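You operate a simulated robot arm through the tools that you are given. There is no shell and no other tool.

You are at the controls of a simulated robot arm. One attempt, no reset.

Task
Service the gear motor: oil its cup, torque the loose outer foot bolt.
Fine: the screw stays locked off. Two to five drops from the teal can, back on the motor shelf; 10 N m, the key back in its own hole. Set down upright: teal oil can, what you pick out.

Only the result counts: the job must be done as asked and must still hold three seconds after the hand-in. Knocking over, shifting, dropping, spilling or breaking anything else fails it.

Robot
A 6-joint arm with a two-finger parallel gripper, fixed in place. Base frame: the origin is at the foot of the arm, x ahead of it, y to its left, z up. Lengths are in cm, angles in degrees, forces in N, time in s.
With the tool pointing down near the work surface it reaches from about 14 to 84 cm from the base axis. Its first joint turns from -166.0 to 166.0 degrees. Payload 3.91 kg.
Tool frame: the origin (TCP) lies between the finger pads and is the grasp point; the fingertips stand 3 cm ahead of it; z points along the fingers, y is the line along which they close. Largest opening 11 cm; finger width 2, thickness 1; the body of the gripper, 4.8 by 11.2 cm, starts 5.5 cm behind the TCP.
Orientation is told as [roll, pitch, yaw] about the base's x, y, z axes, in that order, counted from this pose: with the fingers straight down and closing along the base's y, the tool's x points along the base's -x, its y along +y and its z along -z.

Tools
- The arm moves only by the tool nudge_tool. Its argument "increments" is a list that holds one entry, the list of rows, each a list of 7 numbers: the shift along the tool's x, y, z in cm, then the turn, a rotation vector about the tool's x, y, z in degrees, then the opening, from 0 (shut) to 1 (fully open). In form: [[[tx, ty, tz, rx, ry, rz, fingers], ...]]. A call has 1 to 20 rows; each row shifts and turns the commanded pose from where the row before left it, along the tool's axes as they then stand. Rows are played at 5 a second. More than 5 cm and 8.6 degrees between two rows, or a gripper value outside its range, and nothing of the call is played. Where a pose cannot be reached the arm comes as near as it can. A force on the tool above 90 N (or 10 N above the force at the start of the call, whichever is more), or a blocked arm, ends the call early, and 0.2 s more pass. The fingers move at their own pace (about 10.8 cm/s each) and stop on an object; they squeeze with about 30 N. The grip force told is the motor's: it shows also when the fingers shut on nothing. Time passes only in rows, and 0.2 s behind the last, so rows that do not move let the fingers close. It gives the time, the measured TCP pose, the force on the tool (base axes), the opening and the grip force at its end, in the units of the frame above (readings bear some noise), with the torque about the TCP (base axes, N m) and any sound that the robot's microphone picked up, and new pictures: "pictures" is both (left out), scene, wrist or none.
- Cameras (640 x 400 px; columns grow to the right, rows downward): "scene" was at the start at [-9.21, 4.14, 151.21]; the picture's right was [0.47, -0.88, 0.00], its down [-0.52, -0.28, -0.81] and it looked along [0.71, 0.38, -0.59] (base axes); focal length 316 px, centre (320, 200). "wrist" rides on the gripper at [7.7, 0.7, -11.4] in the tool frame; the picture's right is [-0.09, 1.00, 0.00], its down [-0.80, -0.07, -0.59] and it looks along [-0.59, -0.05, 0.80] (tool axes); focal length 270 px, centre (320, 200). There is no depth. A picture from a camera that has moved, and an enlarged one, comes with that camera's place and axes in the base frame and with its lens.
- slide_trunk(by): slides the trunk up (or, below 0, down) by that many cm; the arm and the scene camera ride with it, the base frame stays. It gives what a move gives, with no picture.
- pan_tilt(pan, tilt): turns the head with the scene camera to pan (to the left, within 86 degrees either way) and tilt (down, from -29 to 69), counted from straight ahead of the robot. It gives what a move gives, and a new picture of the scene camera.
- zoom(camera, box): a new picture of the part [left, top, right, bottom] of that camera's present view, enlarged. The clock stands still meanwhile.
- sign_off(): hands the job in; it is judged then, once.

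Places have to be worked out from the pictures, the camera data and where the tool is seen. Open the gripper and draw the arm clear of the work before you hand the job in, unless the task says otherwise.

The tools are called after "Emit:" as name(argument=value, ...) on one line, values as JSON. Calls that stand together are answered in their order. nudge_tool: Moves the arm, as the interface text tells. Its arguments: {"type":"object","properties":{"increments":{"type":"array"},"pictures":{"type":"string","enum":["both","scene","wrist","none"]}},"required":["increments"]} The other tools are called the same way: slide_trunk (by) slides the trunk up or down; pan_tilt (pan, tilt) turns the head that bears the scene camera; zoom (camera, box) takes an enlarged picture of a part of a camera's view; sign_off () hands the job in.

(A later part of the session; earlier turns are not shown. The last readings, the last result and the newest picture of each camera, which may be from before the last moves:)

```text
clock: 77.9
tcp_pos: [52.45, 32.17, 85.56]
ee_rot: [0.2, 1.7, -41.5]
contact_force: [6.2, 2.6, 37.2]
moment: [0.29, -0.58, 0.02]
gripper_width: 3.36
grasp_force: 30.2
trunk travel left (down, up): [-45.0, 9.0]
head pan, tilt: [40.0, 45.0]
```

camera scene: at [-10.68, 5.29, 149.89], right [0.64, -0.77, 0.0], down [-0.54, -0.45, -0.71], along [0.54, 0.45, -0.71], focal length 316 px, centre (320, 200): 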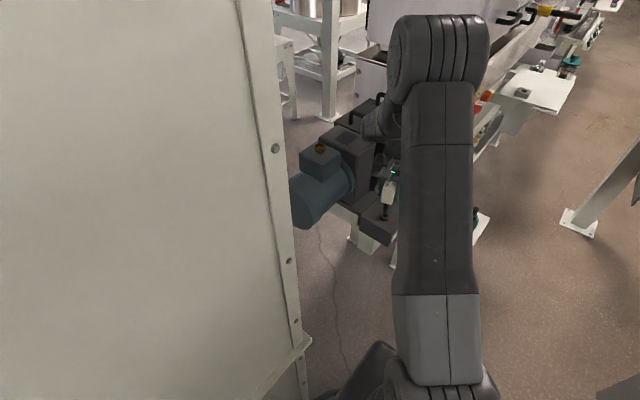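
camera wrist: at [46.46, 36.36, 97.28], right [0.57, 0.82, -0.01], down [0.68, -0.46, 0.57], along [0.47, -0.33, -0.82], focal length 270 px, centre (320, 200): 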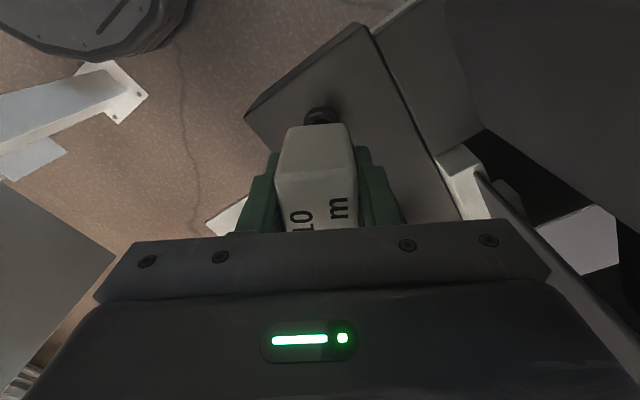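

Emit:
nudge_tool(increments=[[[0, 0, -0.12, 0, 0, 0, 0], [0, 0, 0, 0, 0, 0, 0]]], pictures="wrist")

Emit:
zoom(camera="wrist", box=[304, 106, 336, 126])

Emit:
zoom(camera="scene", box=[380, 200, 400, 225])

```text
clock: 78.5
tcp_pos: [52.61, 32.13, 85.6]
ee_rot: [0.0, 1.8, -41.4]
contact_force: [10.1, 6.6, 32.1]
moment: [0.47, -0.79, -0.02]
gripper_width: 3.38
grasp_force: 29.9
trunk travel left (down, up): [-45.0, 9.0]
head pan, tilt: [40.0, 45.0]
camera wrist: at [47.37, 37.46, 97.26], right [0.72, 0.69, 0.0], down [0.57, -0.59, 0.57], along [0.39, -0.41, -0.82], focal length 270 px, centre (320, 200)
```

wrist: 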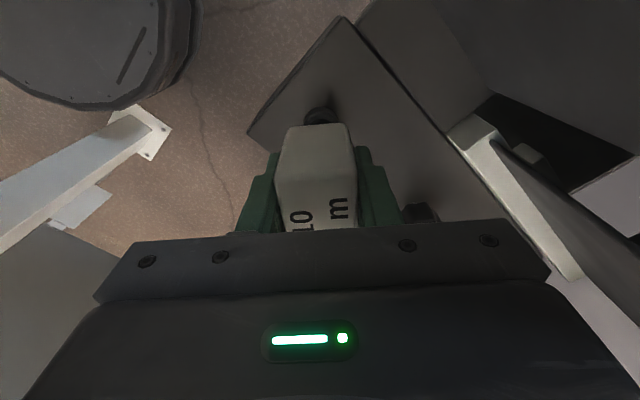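

```text
16.00 times, centred on (320, 116) of wrist
camera zoom: at [47.37, 37.46, 97.26], right [0.72, 0.69, 0.0], down [0.57, -0.59, 0.57], along [0.39, -0.41, -0.82], focal length 4325 px, centre (320, 1544)
```

zoom: 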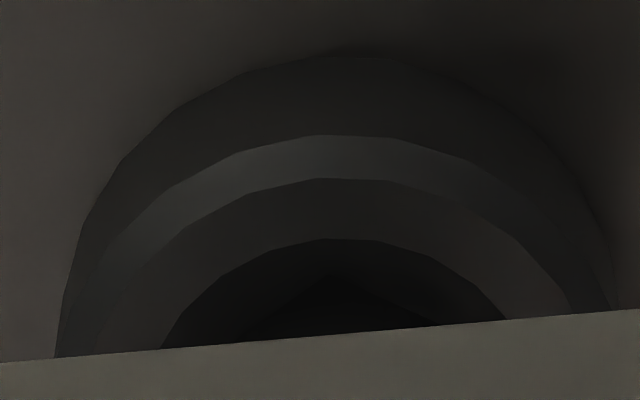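

```text
16.00 times, centred on (390, 212) of scene
camera zoom: at [-10.88, 5.19, 149.88], right [0.64, -0.77, 0.0], down [-0.54, -0.45, -0.71], along [0.54, 0.45, -0.71], focal length 5065 px, centre (-800, 0)
```

zoom: 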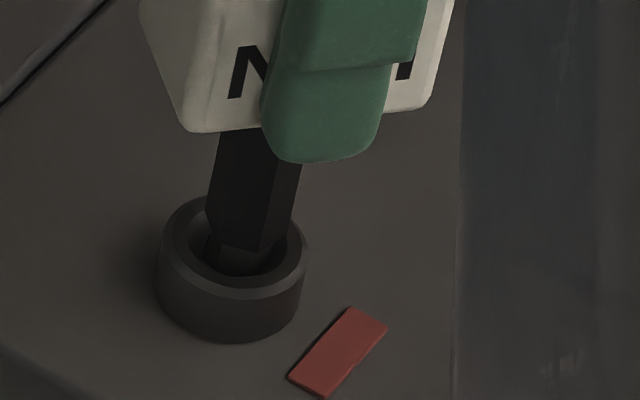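

The bolt hex now keeps a constant relation to the key, offset 30° visually, and it followed 12° more, so it is engaged. I relieve the side load and keep turning clockwise, watching the torque.

Emit:
nudge_tool(increments=[[[-0.03, 0.12, -0.05, 0, 0, 0, 0], [0, 0, 0, -0.18, 0, 6, 0], [0, 0, 0, -0.18, 0, 6, 0], [0, 0, 0, 0, 0, 0, 0]]], pictures="none")

Emit:
nudge_tool(increments=[[[0, 0, 0, -0.18, 0, 6, 0], [0, 0, 0, -0.18, 0, 6, 0], [0, 0, 0, 0, 0, 0, 0]]], pictures="none")

```text
clock: 79.5
tcp_pos: [52.45, 32.21, 85.55]
ee_rot: [-0.1, 1.7, -53.6]
contact_force: [2.7, 3.1, 27.2]
moment: [0.23, -0.19, -0.01]
gripper_width: 3.39
grasp_force: 29.9
trunk travel left (down, up): [-45.0, 9.0]
head pan, tilt: [40.0, 45.0]
```

```text
clock: 80.3
tcp_pos: [52.47, 32.19, 85.59]
ee_rot: [-0.1, 1.8, -65.5]
contact_force: [-0.1, 2.2, 25.2]
moment: [0.12, -0.01, -0.02]
gripper_width: 3.35
grasp_force: 30.2
trunk travel left (down, up): [-45.0, 9.0]
head pan, tilt: [40.0, 45.0]
```

Emit:
nudge_tool(increments=[[[0, 0, 0, -0.18, 0, 6, 0], [0, 0, 0, 0, 0, 0, 0]]], pictures="both")

Emit:
zoom(camera="wrist", box=[304, 106, 336, 126])

```text
clock: 80.9
tcp_pos: [52.36, 32.16, 85.61]
ee_rot: [0.0, 1.7, -71.4]
contact_force: [-0.1, 1.7, 23.2]
moment: [0.19, -0.03, 0.0]
gripper_width: 3.38
grasp_force: 29.6
trunk travel left (down, up): [-45.0, 9.0]
head pan, tilt: [40.0, 45.0]
camera scene: at [-10.89, 5.19, 149.88], right [0.64, -0.77, 0.0], down [-0.54, -0.45, -0.71], along [0.54, 0.45, -0.71], focal length 316 px, centre (320, 200)
camera wrist: at [50.79, 39.38, 97.25], right [0.97, 0.23, 0.0], down [0.19, -0.8, 0.57], along [0.13, -0.55, -0.82], focal length 270 px, centre (320, 200)
```

scene: 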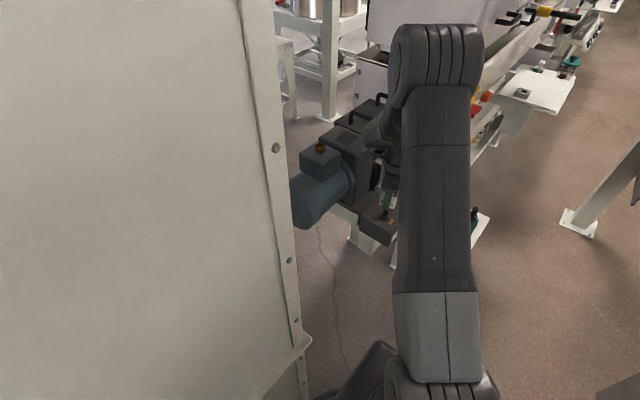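
wrist: 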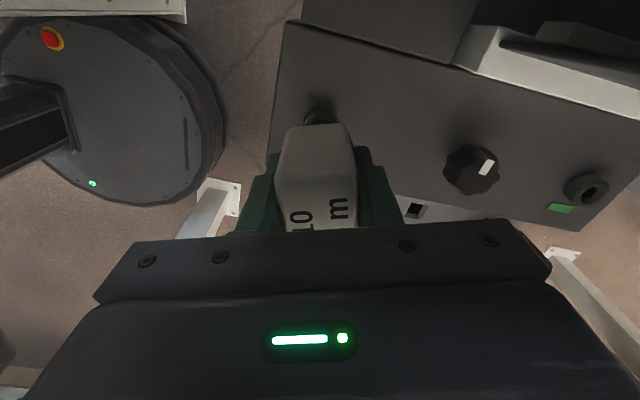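

```text
16.00 times, centred on (320, 116) of wrist
camera zoom: at [50.79, 39.38, 97.25], right [0.97, 0.23, 0.0], down [0.19, -0.8, 0.57], along [0.13, -0.55, -0.82], focal length 4325 px, centre (320, 1544)
```

zoom: 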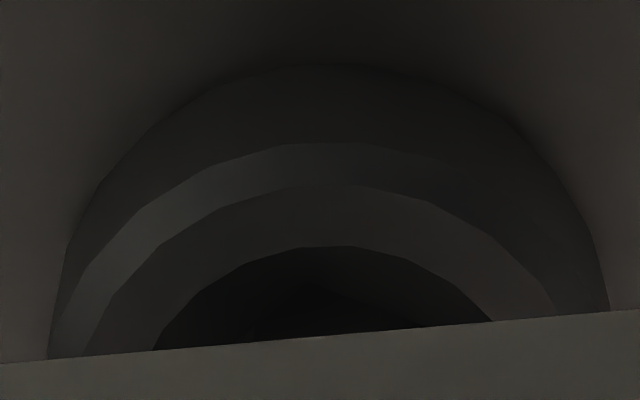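

The bolt appears to follow with no torque yet. I continue clockwise in checked increments.

Emit:
nudge_tool(increments=[[[0, 0, 0, -0.18, 0, 6, 0], [0, 0, 0, -0.18, 0, 6, 0], [0, 0, 0, 0, 0, 0, 0]]], pictures="none")

Emit:
nudge_tool(increments=[[[0, 0, 0, -0.18, 0, 6, 0], [0, 0, 0, -0.18, 0, 6, 0], [0, 0, 0, 0, 0, 0, 0]]], pictures="none")

Emit:
nudge_tool(increments=[[[0, 0, 0, -0.18, 0, 6, 0], [0, 0, 0, -0.18, 0, 6, 0], [0, 0, 0, 0, 0, 0, 0]]], pictures="wrist")

Emit:
zoom(camera="scene", box=[375, 180, 405, 225])

```text
clock: 81.7
tcp_pos: [52.48, 32.16, 85.65]
ee_rot: [-0.1, 1.6, -83.5]
contact_force: [-0.6, 3.7, 20.1]
moment: [0.25, 0.04, 0.0]
gripper_width: 3.38
grasp_force: 29.8
trunk travel left (down, up): [-45.0, 9.0]
head pan, tilt: [40.0, 45.0]
```

```text
clock: 82.5
tcp_pos: [52.51, 32.3, 85.58]
ee_rot: [-0.1, 1.8, -95.5]
contact_force: [1.7, 6.1, 17.8]
moment: [0.47, -0.19, 0.02]
gripper_width: 3.42
grasp_force: 29.8
trunk travel left (down, up): [-45.0, 9.0]
head pan, tilt: [40.0, 45.0]
```

```text
clock: 83.3
tcp_pos: [52.56, 32.09, 85.56]
ee_rot: [-0.1, 1.7, -107.5]
contact_force: [4.5, 4.3, 17.1]
moment: [0.39, -0.37, 0.06]
gripper_width: 3.34
grasp_force: 30.1
trunk travel left (down, up): [-45.0, 9.0]
head pan, tilt: [40.0, 45.0]
camera wrist: at [55.39, 39.03, 97.24], right [0.92, -0.38, 0.0], down [-0.31, -0.76, 0.57], along [-0.22, -0.53, -0.82], focal length 270 px, centre (320, 200)
```

wrist: 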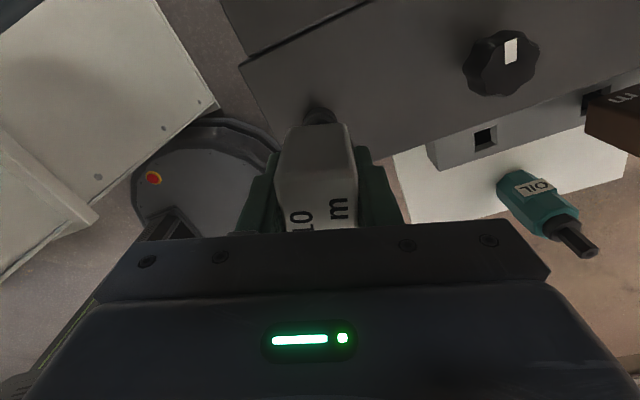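

```text
8.89 times, centred on (390, 202) of scene
camera zoom: at [-10.8, 5.25, 149.88], right [0.64, -0.77, 0.0], down [-0.54, -0.45, -0.71], along [0.54, 0.45, -0.71], focal length 2814 px, centre (-302, 178)
```

zoom: 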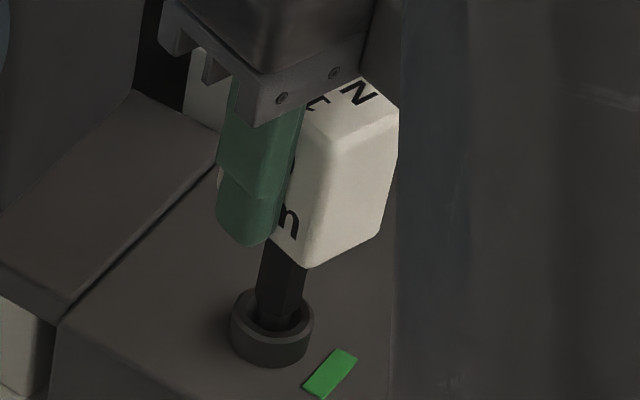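

The marker by the bolt has turned green, so the bolt is torqued. I stop turning and lift the key straight out.

Emit:
nudge_tool(increments=[[[0.01, 0, -0.3, 0, 0, 0, 0], [0.01, 0, -0.4, 0, 0, 0, 0], [0.02, 0, -0.6, 0, 0, 0, 0], [0.03, 0, -1.0, 0, 0, 0, 0], [0.06, 0, -2.0, 0, 0, 0, 0], [0.06, 0, -2.0, 0, 0, 0, 0], [0, 0, 0, 0, 0, 0, 0]]], pictures="wrist")

Emit:
zoom(camera="scene", box=[370, 170, 410, 230])

```text
clock: 84.9
tcp_pos: [52.58, 32.23, 91.81]
ee_rot: [-0.1, 1.6, -107.5]
contact_force: [0.4, 0.3, -2.0]
moment: [-0.03, 0.05, 0.02]
gripper_width: 3.38
grasp_force: 29.8
trunk travel left (down, up): [-45.0, 9.0]
head pan, tilt: [40.0, 45.0]
camera wrist: at [55.51, 38.97, 103.46], right [0.92, -0.38, -0.01], down [-0.31, -0.76, 0.57], along [-0.22, -0.53, -0.82], focal length 270 px, centre (320, 200)
```

wrist: 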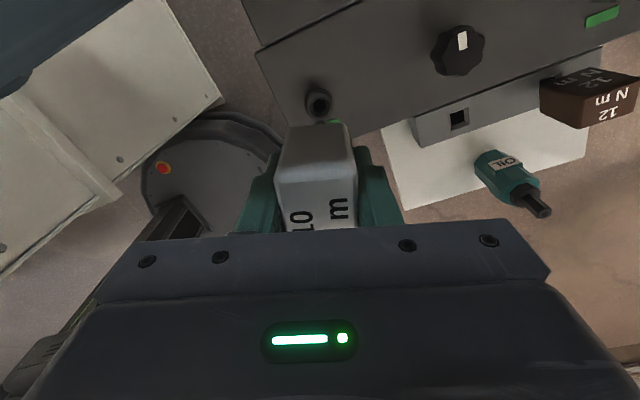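

```text
6.67 times, centred on (390, 200) of scene
camera zoom: at [-10.68, 5.29, 149.89], right [0.64, -0.77, 0.0], down [-0.54, -0.45, -0.71], along [0.54, 0.45, -0.71], focal length 2110 px, centre (-147, 200)
```

zoom: 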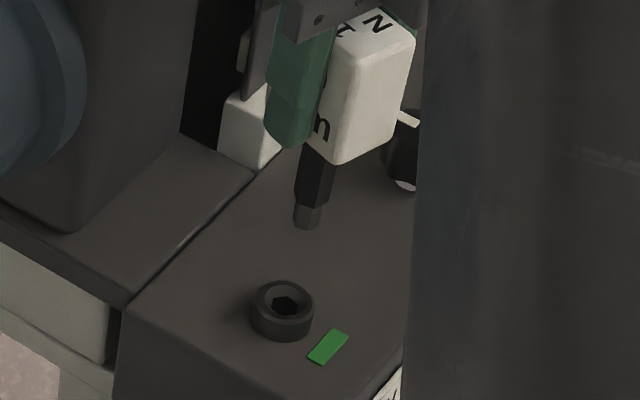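

The key is out and the marker is green. I turn back to yaw 0 about the vertical, then move over the rack hole.

Emit:
nudge_tool(increments=[[[0, 0, -1.5, 0, 0, 0, 0], [0, 0, 0, 0.245, 0, -8.27, 0], [0, 0, 0, 0.245, 0, -8.27, 0], [0, 0, 0, 0.245, 0, -8.27, 0], [0, 0, 0, 0.245, 0, -8.27, 0], [0, 0, 0, 0.245, 0, -8.27, 0], [0, 0, 0, 0.245, 0, -8.27, 0], [0, 0, 0, 0.245, 0, -8.27, 0], [0, 0, 0, 0.245, 0, -8.27, 0], [0, 0, 0, 0.245, 0, -8.27, 0], [0, 0, 0, 0.245, 0, -8.27, 0], [0, 0, 0, 0.245, 0, -8.27, 0], [0, 0, 0, 0.245, 0, -8.27, 0], [0, 0, 0, 0.245, 0, -8.27, 0], [0, 0, 0, 0, 0, 0, 0]]], pictures="wrist")

```text
clock: 88.1
tcp_pos: [52.48, 32.18, 93.3]
ee_rot: [0.0, 1.8, 0.3]
contact_force: [-0.4, 0.5, -1.7]
moment: [-0.01, 0.0, 0.02]
gripper_width: 3.35
grasp_force: 29.5
trunk travel left (down, up): [-45.0, 9.0]
head pan, tilt: [40.0, 45.0]
camera wrist: at [45.27, 32.82, 105.0], right [0.08, 1.0, 0.0], down [0.82, -0.07, 0.57], along [0.57, -0.05, -0.82], focal length 270 px, centre (320, 200)
```

wrist: 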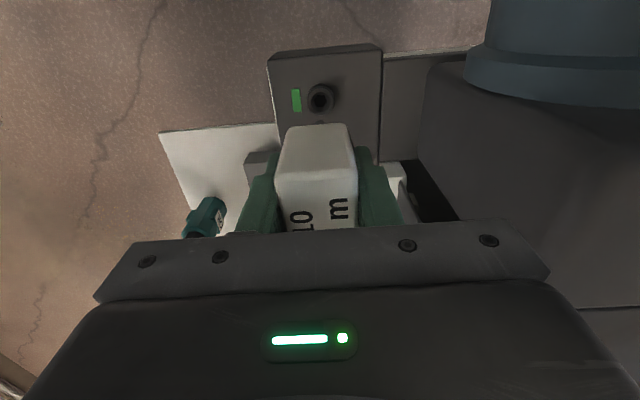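

Emit:
nudge_tool(increments=[[[-2.9, -1.95, -0.1, 0, 0, 0, 0], [-2.9, -1.95, -0.1, 0, 0, 0, 0], [-2.9, -1.95, -0.1, 0, 0, 0, 0], [-2.9, -1.95, -0.1, 0, 0, 0, 0], [-2.9, -1.95, -0.1, 0, 0, 0, 0], [0, 0, 0, 0, 0, 0, 0], [0, 0, 0, 0, 0, 0, 0]]], pictures="wrist")

Emit:
zoom(camera="wrist", box=[280, 60, 360, 130])

```text
clock: 89.7
tcp_pos: [67.0, 22.4, 93.16]
ee_rot: [0.0, 1.8, 0.1]
contact_force: [-0.2, 1.2, -1.3]
moment: [-0.02, 0.01, 0.01]
gripper_width: 3.39
grasp_force: 29.8
trunk travel left (down, up): [-45.0, 9.0]
head pan, tilt: [40.0, 45.0]
camera wrist: at [59.71, 23.03, 104.88], right [0.09, 1.0, 0.0], down [0.82, -0.07, 0.57], along [0.57, -0.05, -0.82], focal length 270 px, centre (320, 200)
```

wrist: 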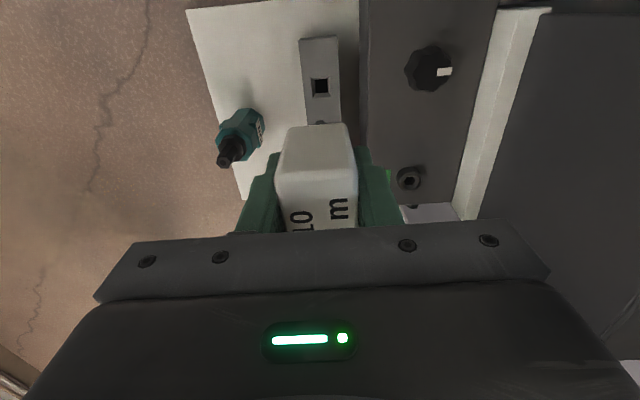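

```text
5.71 times, centred on (320, 95) of wrist
camera zoom: at [59.71, 23.03, 104.88], right [0.09, 1.0, 0.0], down [0.82, -0.07, 0.57], along [0.57, -0.05, -0.82], focal length 1544 px, centre (320, 800)
```

zoom: 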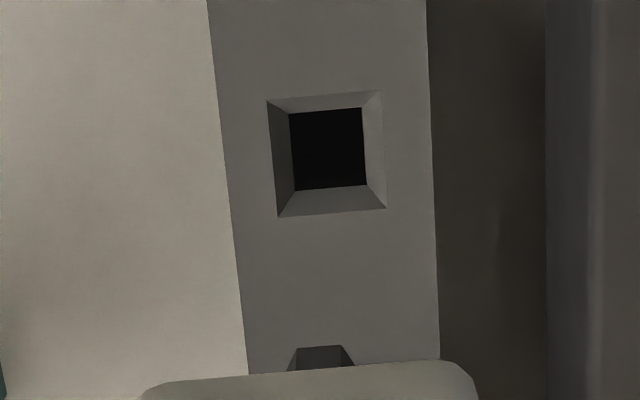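

The hole has a chamfered entry. The tip should go about 0.2 back and 0.1 to +y, so I adjust and descend 9 cm vertically, then check.

Emit:
nudge_tool(increments=[[[0.18, 0.1, 0, 0, 0, 0, 0], [-0.09, 0, 3, 0, 0, 0, 0], [-0.09, 0, 3, 0, 0, 0, 0], [-0.09, 0, 3, 0, 0, 0, 0], [0, 0, 0, 0, 0, 0, 0], [0, 0, 0, 0, 0, 0, 0]]], pictures="wrist")

Emit:
zoom(camera="wrist", box=[280, 75, 360, 125])

```text
clock: 91.1
tcp_pos: [66.95, 22.7, 84.33]
ee_rot: [0.0, 1.7, 0.1]
contact_force: [-0.4, 0.2, -2.4]
moment: [0.01, 0.03, 0.01]
gripper_width: 3.36
grasp_force: 29.2
trunk travel left (down, up): [-45.0, 9.0]
head pan, tilt: [40.0, 45.0]
camera wrist: at [59.64, 23.36, 95.91], right [0.09, 1.0, 0.0], down [0.82, -0.07, 0.57], along [0.57, -0.05, -0.82], focal length 270 px, centre (320, 200)
```

wrist: 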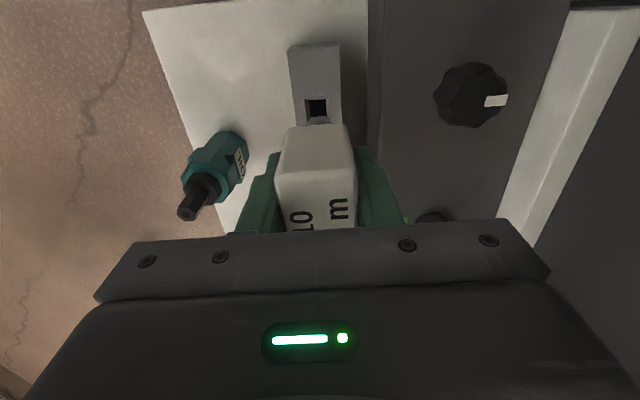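

```text
8.00 times, centred on (320, 100) of wrist
camera zoom: at [59.64, 23.36, 95.91], right [0.09, 1.0, 0.0], down [0.82, -0.07, 0.57], along [0.57, -0.05, -0.82], focal length 2162 px, centre (320, 1000)
```

zoom: 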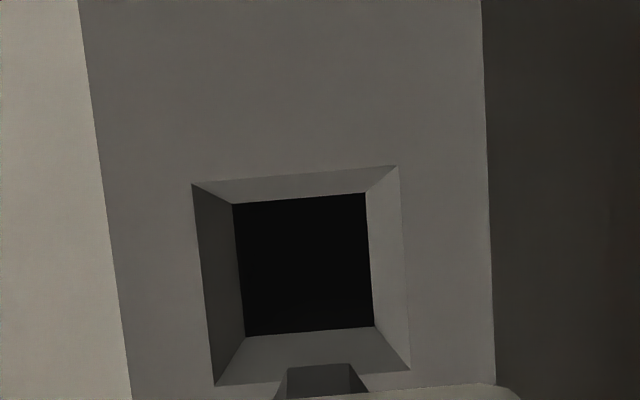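

Emit:
nudge_tool(increments=[[[0.13, -0.19, 0, 0, 0, 0, 0], [-0.045, 0, 1.5, 0, 0, 0, 0], [-0.045, 0, 1.5, 0, 0, 0, 0], [0, 0, 0, 0, 0, 0, 0], [0, 0, 0, 0, 0, 0, 0]]], pictures="wrist")

Emit:
zoom(camera="wrist", box=[280, 85, 360, 135])

```text
clock: 92.3
tcp_pos: [66.7, 22.55, 81.24]
ee_rot: [0.0, 1.9, 0.1]
contact_force: [0.1, 0.6, -3.2]
moment: [0.0, 0.01, 0.04]
gripper_width: 3.37
grasp_force: 30.2
trunk travel left (down, up): [-45.0, 9.0]
head pan, tilt: [40.0, 45.0]
camera wrist: at [59.36, 23.18, 93.0], right [0.09, 1.0, 0.0], down [0.82, -0.07, 0.57], along [0.57, -0.05, -0.82], focal length 270 px, centre (320, 200)
```

wrist: 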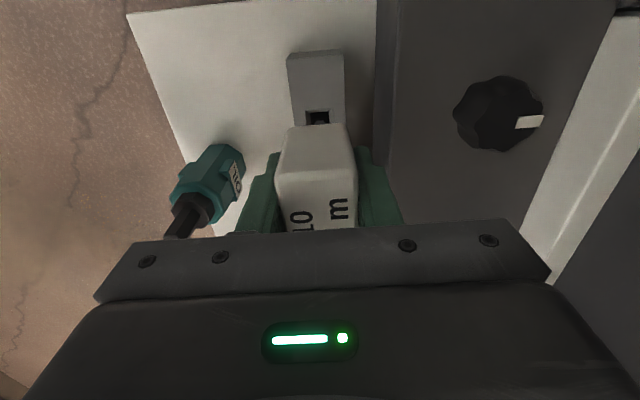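

```text
8.00 times, centred on (320, 110) of wrist
camera zoom: at [59.36, 23.18, 93.0], right [0.09, 1.0, 0.0], down [0.82, -0.07, 0.57], along [0.57, -0.05, -0.82], focal length 2162 px, centre (320, 920)
```

zoom: 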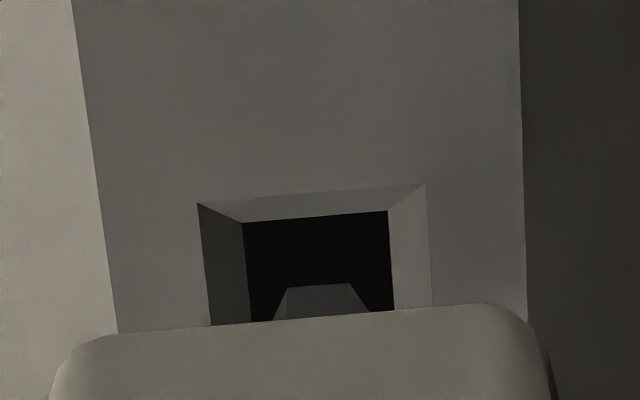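

Tip is centred over the hole within tolerance. I lower 2 cm and check the force.

Emit:
nudge_tool(increments=[[[-0.015, 0, 0.5, 0, 0, 0, 0], [-0.015, 0, 0.5, 0, 0, 0, 0], [-0.015, 0, 0.5, 0, 0, 0, 0], [-0.015, 0, 0.5, 0, 0, 0, 0], [0, 0, 0, 0, 0, 0, 0]]], pictures="wrist")

Emit:
zoom(camera="wrist", box=[280, 85, 360, 135])

```text
clock: 93.5
tcp_pos: [66.78, 22.46, 79.36]
ee_rot: [0.1, 2.0, 0.1]
contact_force: [-0.2, -1.1, -2.2]
moment: [-0.03, -0.02, -0.01]
gripper_width: 3.38
grasp_force: 29.8
trunk travel left (down, up): [-45.0, 9.0]
head pan, tilt: [40.0, 45.0]
camera wrist: at [59.37, 23.06, 90.96], right [0.09, 1.0, 0.0], down [0.82, -0.07, 0.57], along [0.57, -0.05, -0.82], focal length 270 px, centre (320, 200)
```

wrist: 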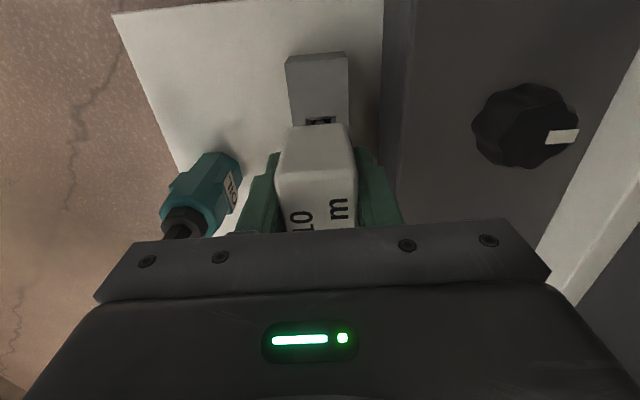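

```text
8.00 times, centred on (320, 110) of wrist
camera zoom: at [59.37, 23.06, 90.96], right [0.09, 1.0, 0.0], down [0.82, -0.07, 0.57], along [0.57, -0.05, -0.82], focal length 2162 px, centre (320, 920)
```

zoom: 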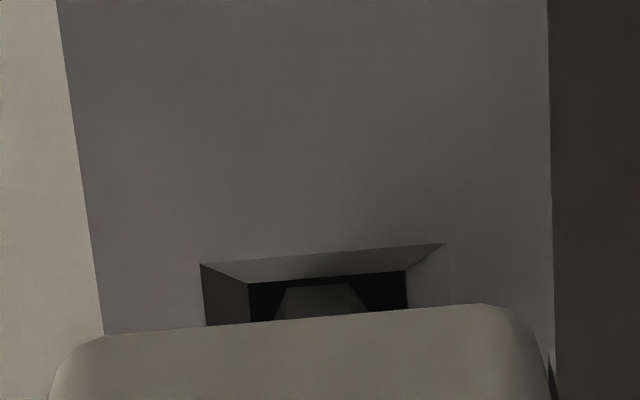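

Emit:
nudge_tool(increments=[[[0.08, 0.07, 0, 0, 0, 0, 0], [-0.015, 0, 0.5, 0, 0, 0, 0], [-0.015, 0, 0.5, 0, 0, 0, 0], [-0.015, 0, 0.5, 0, 0, 0, 0], [-0.015, 0, 0.5, 0, 0, 0, 0], [0, 0, 0, 0, 0, 0, 0]]], pictures="none")

```text
clock: 94.9
tcp_pos: [66.82, 22.48, 77.29]
ee_rot: [0.0, 1.8, 0.1]
contact_force: [9.2, 0.3, -0.1]
moment: [0.03, -0.65, 0.0]
gripper_width: 3.37
grasp_force: 29.9
trunk travel left (down, up): [-45.0, 9.0]
head pan, tilt: [40.0, 45.0]
```

In the hole with a +x side load; I shift +0.15 x and continue down to near the original height of 75.75.

Emit:
nudge_tool(increments=[[[-0.17, 0, 0, 0, 0, 0, 0], [0, 0, 0, 0, 0, 0, 0], [-0.015, 0, 0.4, 0, 0, 0, 0], [-0.015, 0, 0.4, 0, 0, 0, 0], [0, 0, 0, 0, 0, 0, 0]]], pictures="none")

```text
clock: 96.1
tcp_pos: [66.9, 22.37, 76.55]
ee_rot: [-0.1, 1.9, 0.2]
contact_force: [2.9, 0.5, -1.2]
moment: [0.07, -0.2, 0.0]
gripper_width: 3.36
grasp_force: 30.3
trunk travel left (down, up): [-45.0, 9.0]
head pan, tilt: [40.0, 45.0]
```

Emit:
nudge_tool(increments=[[[-0.06, 0, 0, 0, 0, 0, 0], [-0.01, 0, 0.3, 0, 0, 0, 0], [-0.01, 0, 0.3, 0, 0, 0, 0], [-0.01, 0, 0.2, 0, 0, 0, 0], [0, 0, 0, 0, 0, 0, 0]]], pictures="wrist")

```text
clock: 97.3
tcp_pos: [66.85, 22.33, 75.76]
ee_rot: [0.0, 1.9, 0.1]
contact_force: [0.0, -0.5, -1.4]
moment: [0.0, -0.03, 0.01]
gripper_width: 3.37
grasp_force: 30.3
trunk travel left (down, up): [-45.0, 9.0]
head pan, tilt: [40.0, 45.0]
camera wrist: at [59.55, 23.08, 87.38], right [0.09, 1.0, 0.0], down [0.82, -0.07, 0.57], along [0.57, -0.05, -0.82], focal length 270 px, centre (320, 200)
```

wrist: 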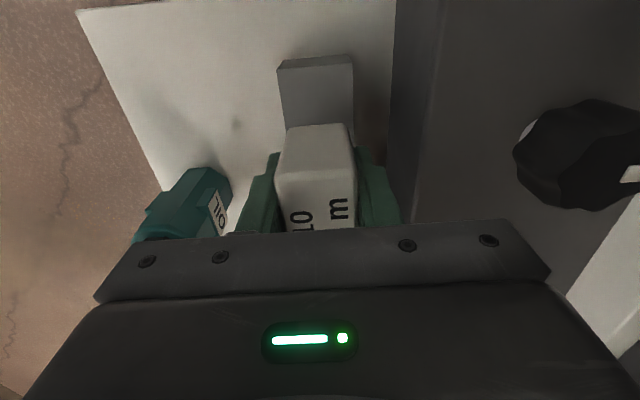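

Emit:
nudge_tool(increments=[[[0, 0, 0.15, 0, 0, 0, 0], [0, 0, 0.15, 0, 0, 0, 0], [0, 0, 0, 0, 0, 0, 0]]], pictures="none")

```text
clock: 98.1
tcp_pos: [66.92, 22.32, 75.7]
ee_rot: [0.2, 1.6, 0.2]
contact_force: [-2.8, 0.3, 19.4]
moment: [0.04, 0.3, -0.01]
gripper_width: 3.37
grasp_force: 30.4
trunk travel left (down, up): [-45.0, 9.0]
head pan, tilt: [40.0, 45.0]
```

It has bottomed at z 75.65. I ease up slightly, open to 5.5 cm, and lift off.

Emit:
nudge_tool(increments=[[[0, 0, -0.15, 0, 0, 0, 0], [0, 0, 0, 0, 0, 0, 0.4], [0, 0, 0, 0, 0, 0, 0.5], [0, 0, 0, 0, 0, 0, 0.5], [0, 0, 0, 0, 0, 0, 0.5]]], pictures="wrist")

Emit:
nudge_tool(increments=[[[0.03, 0, -1, 0, 0, 0, 0.5], [0.06, 0, -2, 0, 0, 0, 0.5], [0.1, 0, -3, 0, 0, 0, 0.5], [0.1, 0, -3, 0, -1.7, 0, 0.5], [0, 0, -3, 0, 0, 0, 0.5], [0, 0, 0, 0, 0, 0, 0.5]]], pictures="both")

Emit:
zoom(camera="wrist", box=[180, 20, 460, 220])

```text
clock: 99.3
tcp_pos: [66.95, 22.49, 75.52]
ee_rot: [0.1, 1.8, 0.0]
contact_force: [-0.8, 0.4, -0.2]
moment: [0.01, -0.01, 0.01]
gripper_width: 5.49
grasp_force: 0.1
trunk travel left (down, up): [-45.0, 9.0]
head pan, tilt: [40.0, 45.0]
camera wrist: at [59.54, 23.06, 87.2], right [0.09, 1.0, 0.0], down [0.82, -0.07, 0.57], along [0.57, -0.05, -0.82], focal length 270 px, centre (320, 200)
```

wrist: 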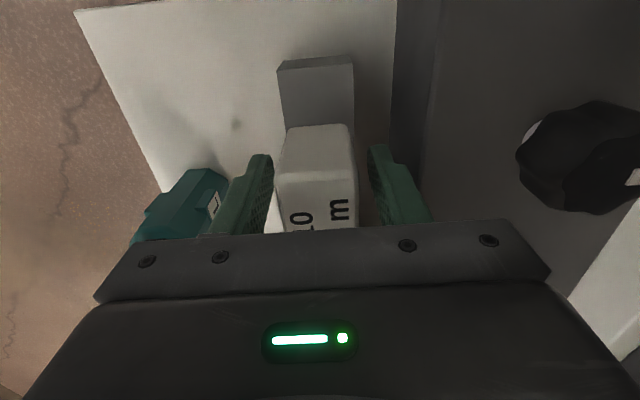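

```text
clock: 100.7
tcp_pos: [66.86, 22.42, 87.4]
ee_rot: [-0.1, 0.2, 0.1]
contact_force: [-0.9, 0.6, -0.3]
moment: [0.02, 0.01, -0.02]
gripper_width: 5.5
grasp_force: 0.1
trunk travel left (down, up): [-45.0, 9.0]
head pan, tilt: [40.0, 45.0]
camera scene: at [-10.69, 5.28, 149.89], right [0.64, -0.77, 0.0], down [-0.54, -0.45, -0.71], along [0.54, 0.45, -0.71], focal length 316 px, centre (320, 200)
camera wrist: at [59.22, 23.07, 98.89], right [0.09, 1.0, 0.0], down [0.8, -0.07, 0.59], along [0.59, -0.05, -0.81], focal length 270 px, centre (320, 200)
```

scene: 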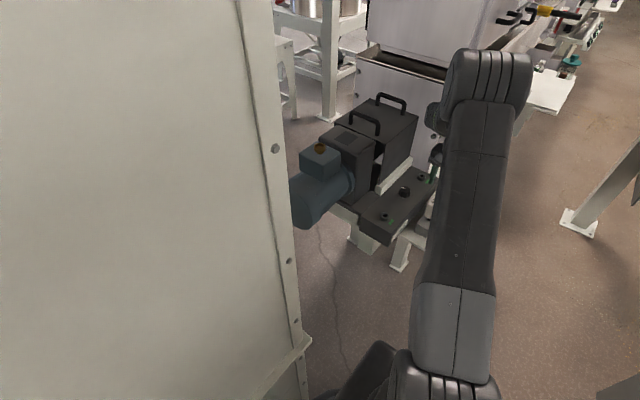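
wrist: 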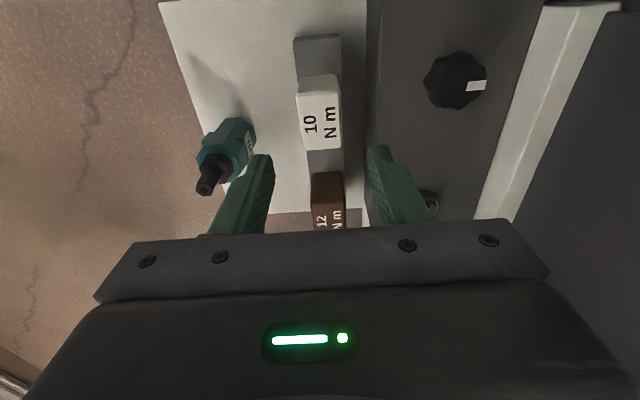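

```text
2.00 times, centred on (320, 120) of wrist
camera zoom: at [59.22, 23.07, 98.89], right [0.09, 1.0, 0.0], down [0.8, -0.07, 0.59], along [0.59, -0.05, -0.81], focal length 541 px, centre (320, 360)
```

zoom: 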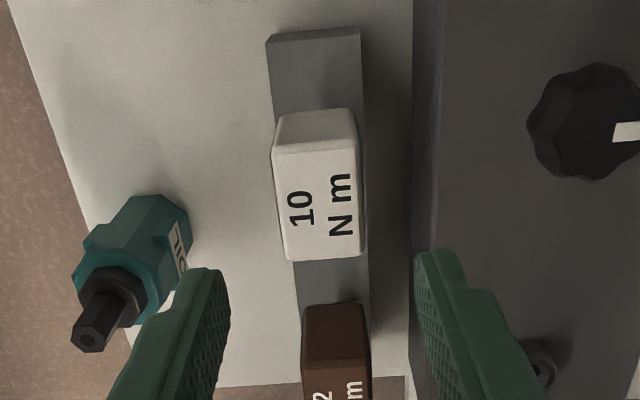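

The 10 N m key is back in its hole. Now for the oil can: I move across at a safe height to look at it straight on.

Emit:
nudge_tool(increments=[[[0, -2.5, -1, 0, 0, 0, 1], [0, -2.5, -1, 0, 0, 0, 1], [0.5, -2.5, -1, 0, 0, 0, 1], [0.5, -2.5, -1, 0, 0, 0, 1], [0, 0, 0, 0, 0, 0, 1]]], pictures="both")

Emit:
zoom(camera="wrist", box=[220, 40, 420, 180])

Emit:
zoom(camera="scene", box=[400, 160, 500, 260])

```text
clock: 101.9
tcp_pos: [65.69, 12.37, 91.75]
ee_rot: [0.0, 0.1, 0.1]
contact_force: [-0.5, -0.1, 1.2]
moment: [0.02, 0.03, 0.0]
gripper_width: 11.03
grasp_force: 0.1
trunk travel left (down, up): [-45.0, 9.0]
head pan, tilt: [40.0, 45.0]
camera scene: at [-10.7, 5.27, 149.89], right [0.64, -0.77, 0.0], down [-0.54, -0.45, -0.71], along [0.54, 0.45, -0.71], focal length 316 px, centre (320, 200)
camera wrist: at [58.04, 13.02, 103.18], right [0.09, 1.0, 0.0], down [0.8, -0.07, 0.59], along [0.59, -0.05, -0.81], focal length 270 px, centre (320, 200)
```

scene: 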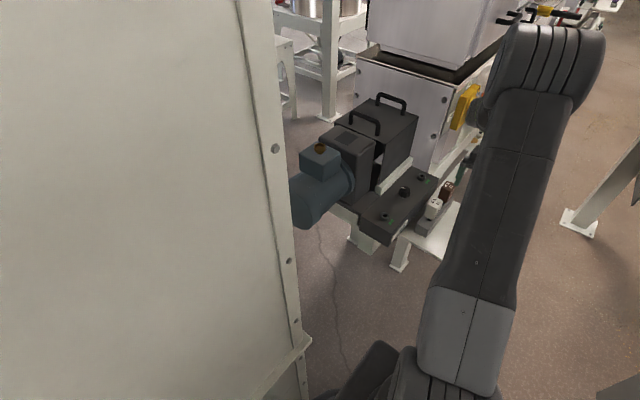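
wrist: 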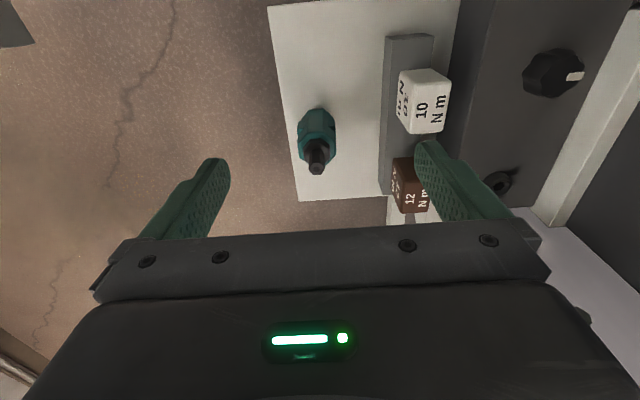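

```text
2.86 times, centred on (320, 110) of wrist
camera zoom: at [58.04, 13.02, 103.18], right [0.09, 1.0, 0.0], down [0.8, -0.07, 0.59], along [0.59, -0.05, -0.81], focal length 772 px, centre (320, 457)
```

zoom: 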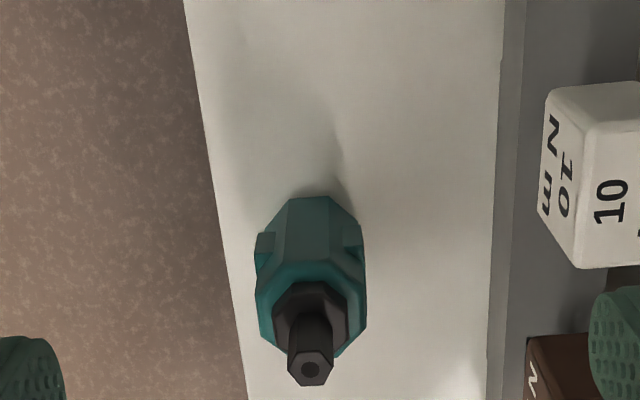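

```text
4.00 times, centred on (450, 210) of scene
camera zoom: at [-10.7, 5.27, 149.89], right [0.64, -0.77, 0.0], down [-0.54, -0.45, -0.71], along [0.54, 0.45, -0.71], focal length 1266 px, centre (-200, 160)
```

zoom: 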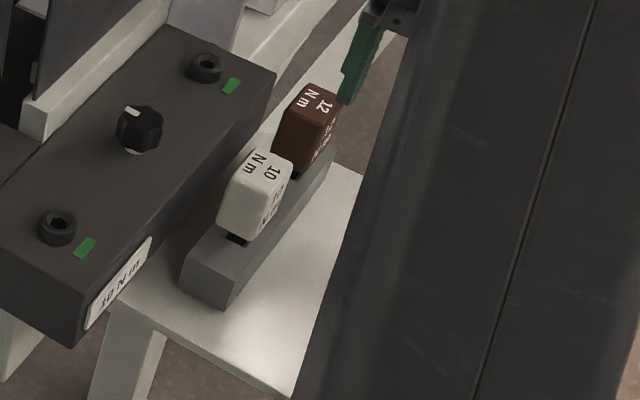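

The can stands near (71.9, 11.6): base z about 66.5, body top about 74.5, spout tip about 79, with side plates facing ±y. To be able to invert it over the cup I'll grip it with the tool inclined 33° below horizontal, so I pitch the tool up here at height.

Emit:
nudge_tool(increments=[[[0, 0, 0, 0, -8.14, 0, 1], [0, 0, 0, 0, -8.14, 0, 1], [0, 0, 0, 0, -8.14, 0, 1], [0, 0, 0, 0, -8.14, 0, 1], [0, 0, 0, 0, -8.14, 0, 1], [0, 0, 0, 0, -8.14, 0, 1], [0, 0, 0, 0, -8.14, 0, 1], [0, 0, 0, 0, 0, 0, 1]]], pictures="both")

```text
clock: 103.7
tcp_pos: [66.78, 12.22, 92.29]
ee_rot: [-1.2, -54.0, 0.4]
contact_force: [1.1, 0.3, 0.6]
moment: [-0.02, 0.05, -0.01]
gripper_width: 10.99
grasp_force: 0.0
out of reach, approached as far as the arm can: row 5
trunk travel left (down, up): [-45.0, 9.0]
head pan, tilt: [40.0, 45.0]
camera scene: at [-10.68, 5.27, 149.89], right [0.64, -0.77, 0.0], down [-0.54, -0.45, -0.71], along [0.54, 0.45, -0.71], focal length 316 px, centre (320, 200)
camera wrist: at [53.04, 13.02, 92.84], right [0.06, 1.0, 0.06], down [-0.01, -0.06, 1.0], along [1.0, -0.06, 0.01], focal length 270 px, centre (320, 200)
```

scene: 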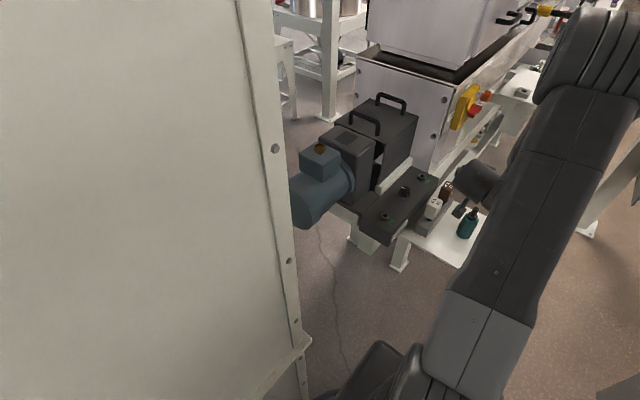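
wrist: 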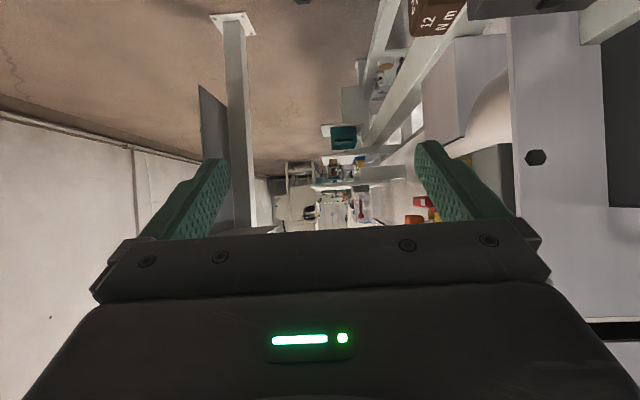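

The arm is too folded to pitch up here with the trunk high. I return the tool to vertical, back off to a clear spot, and will lower the trunk so the shoulder sits lower for inclined tool poses.

Emit:
nudge_tool(increments=[[[0, 0, 0, 0, 8.14, 0, 1], [0, 0, 0, 0, 8.14, 0, 1], [0, 0, 0, 0, 8.14, 0, 1], [0, 0, 0, 0, 8.14, 0, 1], [0, 0, 0, 0, 8.14, 0, 1], [0, 0, 0, 0, 8.14, 0, 1], [0, 0, 0, 0, 8.14, 0, 1], [0, 0, 0, 0, 0, 0, 1]]], pictures="none")

Emit:
nudge_tool(increments=[[[2.5, -0.6, -3.5, 0, 0, 0, 1], [2.5, -0.6, -3.5, 0, 0, 0, 1], [2.5, -0.6, -3.5, 0, 0, 0, 1], [2.5, -0.6, -3.5, 0, 0, 0, 1], [2.5, -0.6, -3.5, 0, 0, 0, 1], [2.5, -0.6, -3.5, 0, 0, 0, 1], [2.5, -0.6, -3.5, 0, 0, 0, 1], [2.5, -0.6, -3.5, 0, 0, 0, 1], [2.5, -0.6, -3.5, 0, 0, 0, 1], [2.5, -0.6, -3.5, 0, 0, 0, 1], [0, 0, 0, 0, 0, 0, 1]]], pictures="none")

```text
clock: 105.5
tcp_pos: [67.9, 11.31, 93.2]
ee_rot: [-2.3, -2.6, -1.8]
contact_force: [-0.3, -0.2, 0.4]
moment: [0.01, 0.01, -0.03]
gripper_width: 11.02
grasp_force: 0.0
out of reach, approached as far as the arm can: row 3
trunk travel left (down, up): [-45.0, 9.0]
head pan, tilt: [40.0, 45.0]
```

```text
clock: 107.9
tcp_pos: [41.16, 7.48, 127.21]
ee_rot: [-2.3, -2.5, -1.8]
contact_force: [0.5, 0.5, -0.7]
moment: [-0.02, -0.02, -0.02]
gripper_width: 10.98
grasp_force: 0.0
trunk travel left (down, up): [-45.0, 9.0]
head pan, tilt: [40.0, 45.0]
```

I straighten the small orientation drift, then lower the trunk in steps.

Emit:
nudge_tool(increments=[[[0, 0, 0, -2.3, 2.5, -1.8, 1], [0, 0, 0, 0, 0, 0, 1]]], pictures="none")

Emit:
slide_trunk(by=-18)

Emit:
slide_trunk(by=-17)

Emit:
pan_tilt(pan=30, tilt=25)

```text
clock: 108.5
tcp_pos: [41.16, 7.51, 127.16]
ee_rot: [0.0, 0.1, 0.0]
contact_force: [-0.2, 0.0, -0.1]
moment: [-0.02, 0.03, 0.01]
gripper_width: 11.04
grasp_force: 0.1
trunk travel left (down, up): [-45.0, 9.0]
head pan, tilt: [40.0, 45.0]
```

```text
clock: 110.5
tcp_pos: [41.22, 7.52, 109.1]
ee_rot: [0.0, 0.1, -0.1]
contact_force: [-0.2, -0.6, 0.5]
moment: [0.0, 0.03, -0.03]
gripper_width: 11.01
grasp_force: 0.1
trunk travel left (down, up): [-27.0, 27.0]
head pan, tilt: [40.0, 45.0]
```

```text
clock: 112.4
tcp_pos: [41.07, 7.38, 92.25]
ee_rot: [0.1, 0.0, -0.1]
contact_force: [-0.5, 0.2, 0.2]
moment: [0.02, 0.02, 0.01]
gripper_width: 10.99
grasp_force: 0.1
trunk travel left (down, up): [-10.0, 44.0]
head pan, tilt: [40.0, 45.0]
```

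```text
clock: 113.3
tcp_pos: [41.26, 7.54, 92.19]
ee_rot: [0.0, 0.0, -0.1]
contact_force: [0.0, -0.1, 0.2]
moment: [-0.01, 0.03, 0.02]
gripper_width: 11.02
grasp_force: 0.1
trunk travel left (down, up): [-10.0, 44.0]
head pan, tilt: [30.0, 25.0]
camera scene: at [-8.96, 4.65, 117.94], right [0.5, -0.87, 0.0], down [-0.37, -0.21, -0.91], along [0.78, 0.45, -0.42], focal length 316 px, centre (320, 200)
```

scene: 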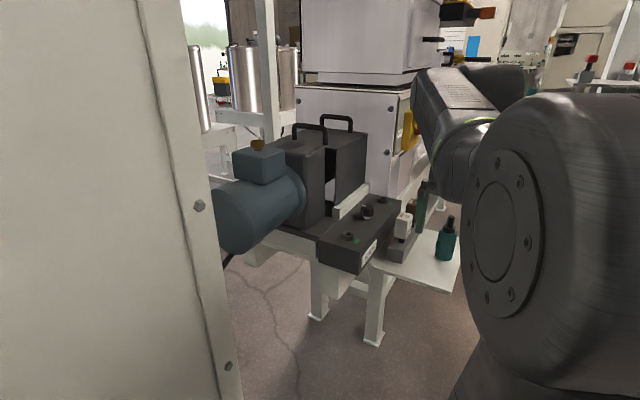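

Good new view with the trunk lowered. I zoom in on the can, and on the motor with its cup and the panel.

Emit:
zoom(camera="scene", box=[370, 190, 480, 290])

Emit:
zoom(camera="scene", box=[180, 110, 340, 260])

```text
4.00 times, centred on (425, 240) of scene
camera zoom: at [-8.96, 4.65, 117.94], right [0.5, -0.87, 0.0], down [-0.37, -0.21, -0.91], along [0.78, 0.45, -0.42], focal length 1266 px, centre (-100, 40)
```

zoom: 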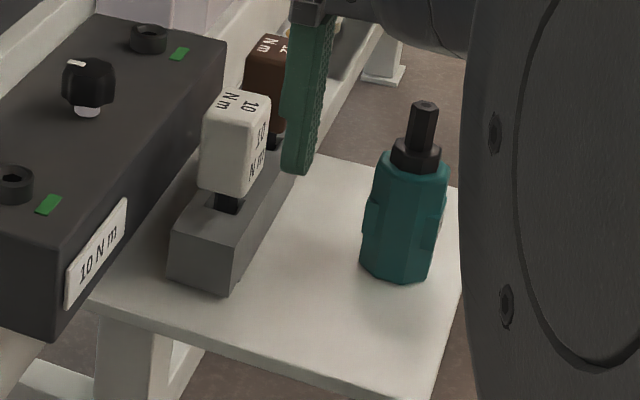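

```text
2.67 times, centred on (260, 185) of scene
camera zoom: at [-8.96, 4.65, 117.94], right [0.5, -0.87, 0.0], down [-0.37, -0.21, -0.91], along [0.78, 0.45, -0.42], focal length 844 px, centre (480, 240)
```

zoom: 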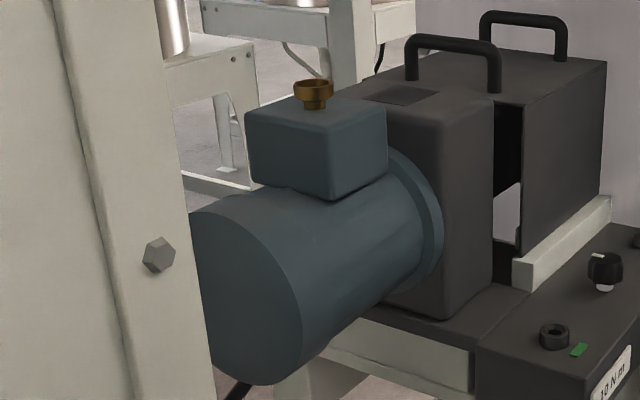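

Refined values: shelf z about 66.4, can axis near (71.9, 11.5), grip plates around z 70.5, spout tip at 79.0. I move out to x about 60 at z 92, then pitch the tool up.

Emit:
nudge_tool(increments=[[[-4.7, 1, 0, 0, 0, 0, 1], [-4.7, 1, 0, 0, 0, 0, 1], [-4.7, 1, 0, 0, 0, 0, 1], [-4.5, 1, 0, 0, 0, 0, 1], [0, 0, 0, 0, -8.14, 0, 1], [0, 0, 0, 0, -8.14, 0, 1], [0, 0, 0, 0, -8.14, 0, 1], [0, 0, 0, 0, -8.14, 0, 1], [0, 0, 0, 0, -8.14, 0, 1], [0, 0, 0, 0, -8.14, 0, 1], [0, 0, 0, 0, -8.14, 0, 1], [0, 0, 0, 0, 0, 0, 1]]], pictures="both")

```text
clock: 115.9
tcp_pos: [59.84, 11.6, 92.24]
ee_rot: [0.1, -57.1, -0.1]
contact_force: [0.0, -0.4, 0.3]
moment: [-0.02, 0.05, 0.02]
gripper_width: 11.0
grasp_force: 0.0
trunk travel left (down, up): [-10.0, 44.0]
head pan, tilt: [30.0, 25.0]
camera scene: at [-8.95, 4.65, 117.95], right [0.5, -0.87, 0.0], down [-0.37, -0.21, -0.91], along [0.79, 0.45, -0.42], focal length 316 px, centre (320, 200)
camera wrist: at [46.03, 12.16, 91.94], right [0.05, 1.0, 0.07], down [-0.06, -0.07, 1.0], along [1.0, -0.05, 0.06], focal length 270 px, centre (320, 200)
```

scene: 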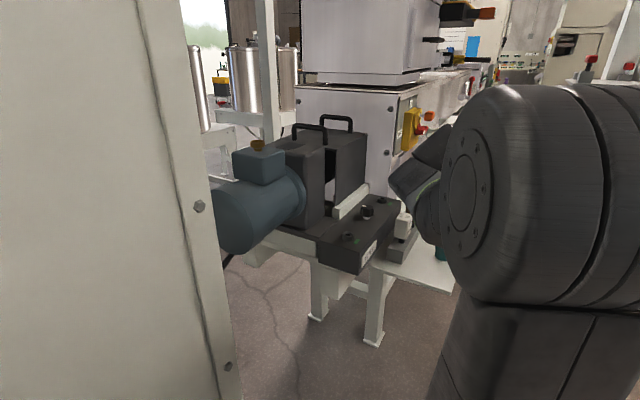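
wrist: 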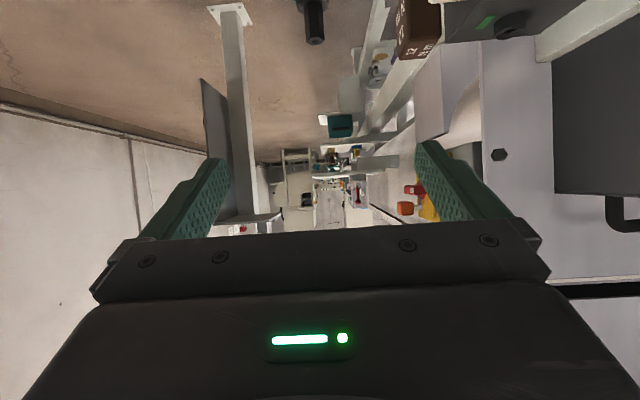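

The inclined pose works with the trunk lowered. I move to a pre-grasp 12 cm back along the tool axis from the can.

Emit:
nudge_tool(increments=[[[2.92, -0.02, 2.49, 0, 0, 0, 1], [2.92, -0.02, 2.49, 0, 0, 0, 1], [2.92, -0.02, 2.49, 0, 0, 0, 1], [2.92, -0.02, 2.49, 0, 0, 0, 1], [0, 0, 0, 0, 0, 0, 1], [0, 0, 0, 0, 0, 0, 1]]], pictures="both")

Emit:
zoom(camera="scene", box=[370, 190, 480, 290])

```text
clock: 117.3
tcp_pos: [61.94, 11.3, 77.09]
ee_rot: [0.1, -56.9, -0.3]
contact_force: [-0.5, 0.1, 0.5]
moment: [-0.01, -0.02, -0.01]
gripper_width: 11.0
grasp_force: 0.0
trunk travel left (down, up): [-10.0, 44.0]
head pan, tilt: [30.0, 25.0]
camera scene: at [-8.95, 4.65, 117.95], right [0.5, -0.87, 0.0], down [-0.37, -0.21, -0.91], along [0.79, 0.45, -0.42], focal length 316 px, centre (320, 200)
camera wrist: at [48.24, 12.0, 76.74], right [0.05, 1.0, 0.07], down [-0.06, -0.07, 1.0], along [1.0, -0.05, 0.06], focal length 270 px, centre (320, 200)
```

scene: 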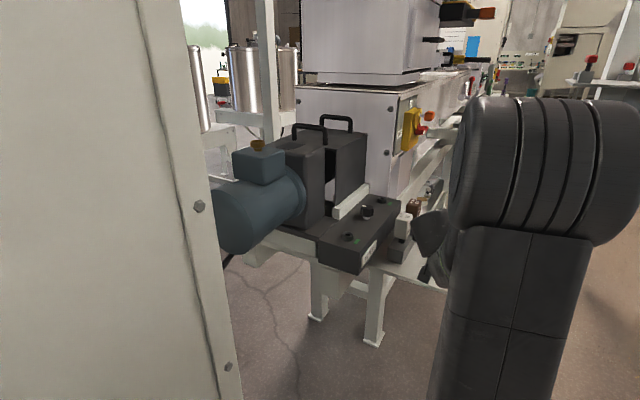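
wrist: 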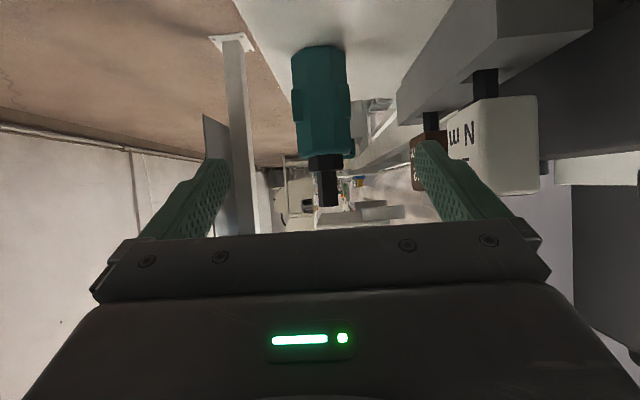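

```text
4.00 times, centred on (425, 240) of scene
camera zoom: at [-8.95, 4.65, 117.95], right [0.5, -0.87, 0.0], down [-0.37, -0.21, -0.91], along [0.79, 0.45, -0.42], focal length 1266 px, centre (-100, 40)
```

zoom: 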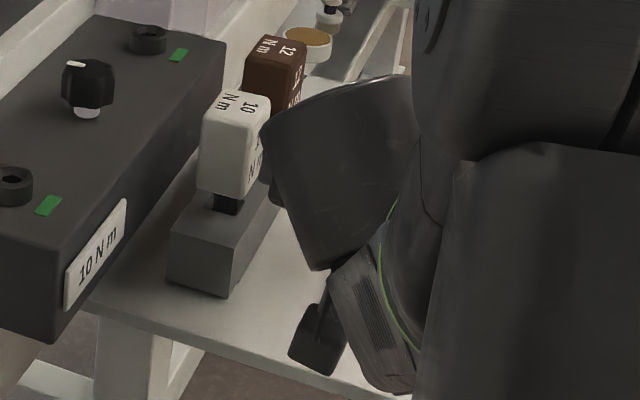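

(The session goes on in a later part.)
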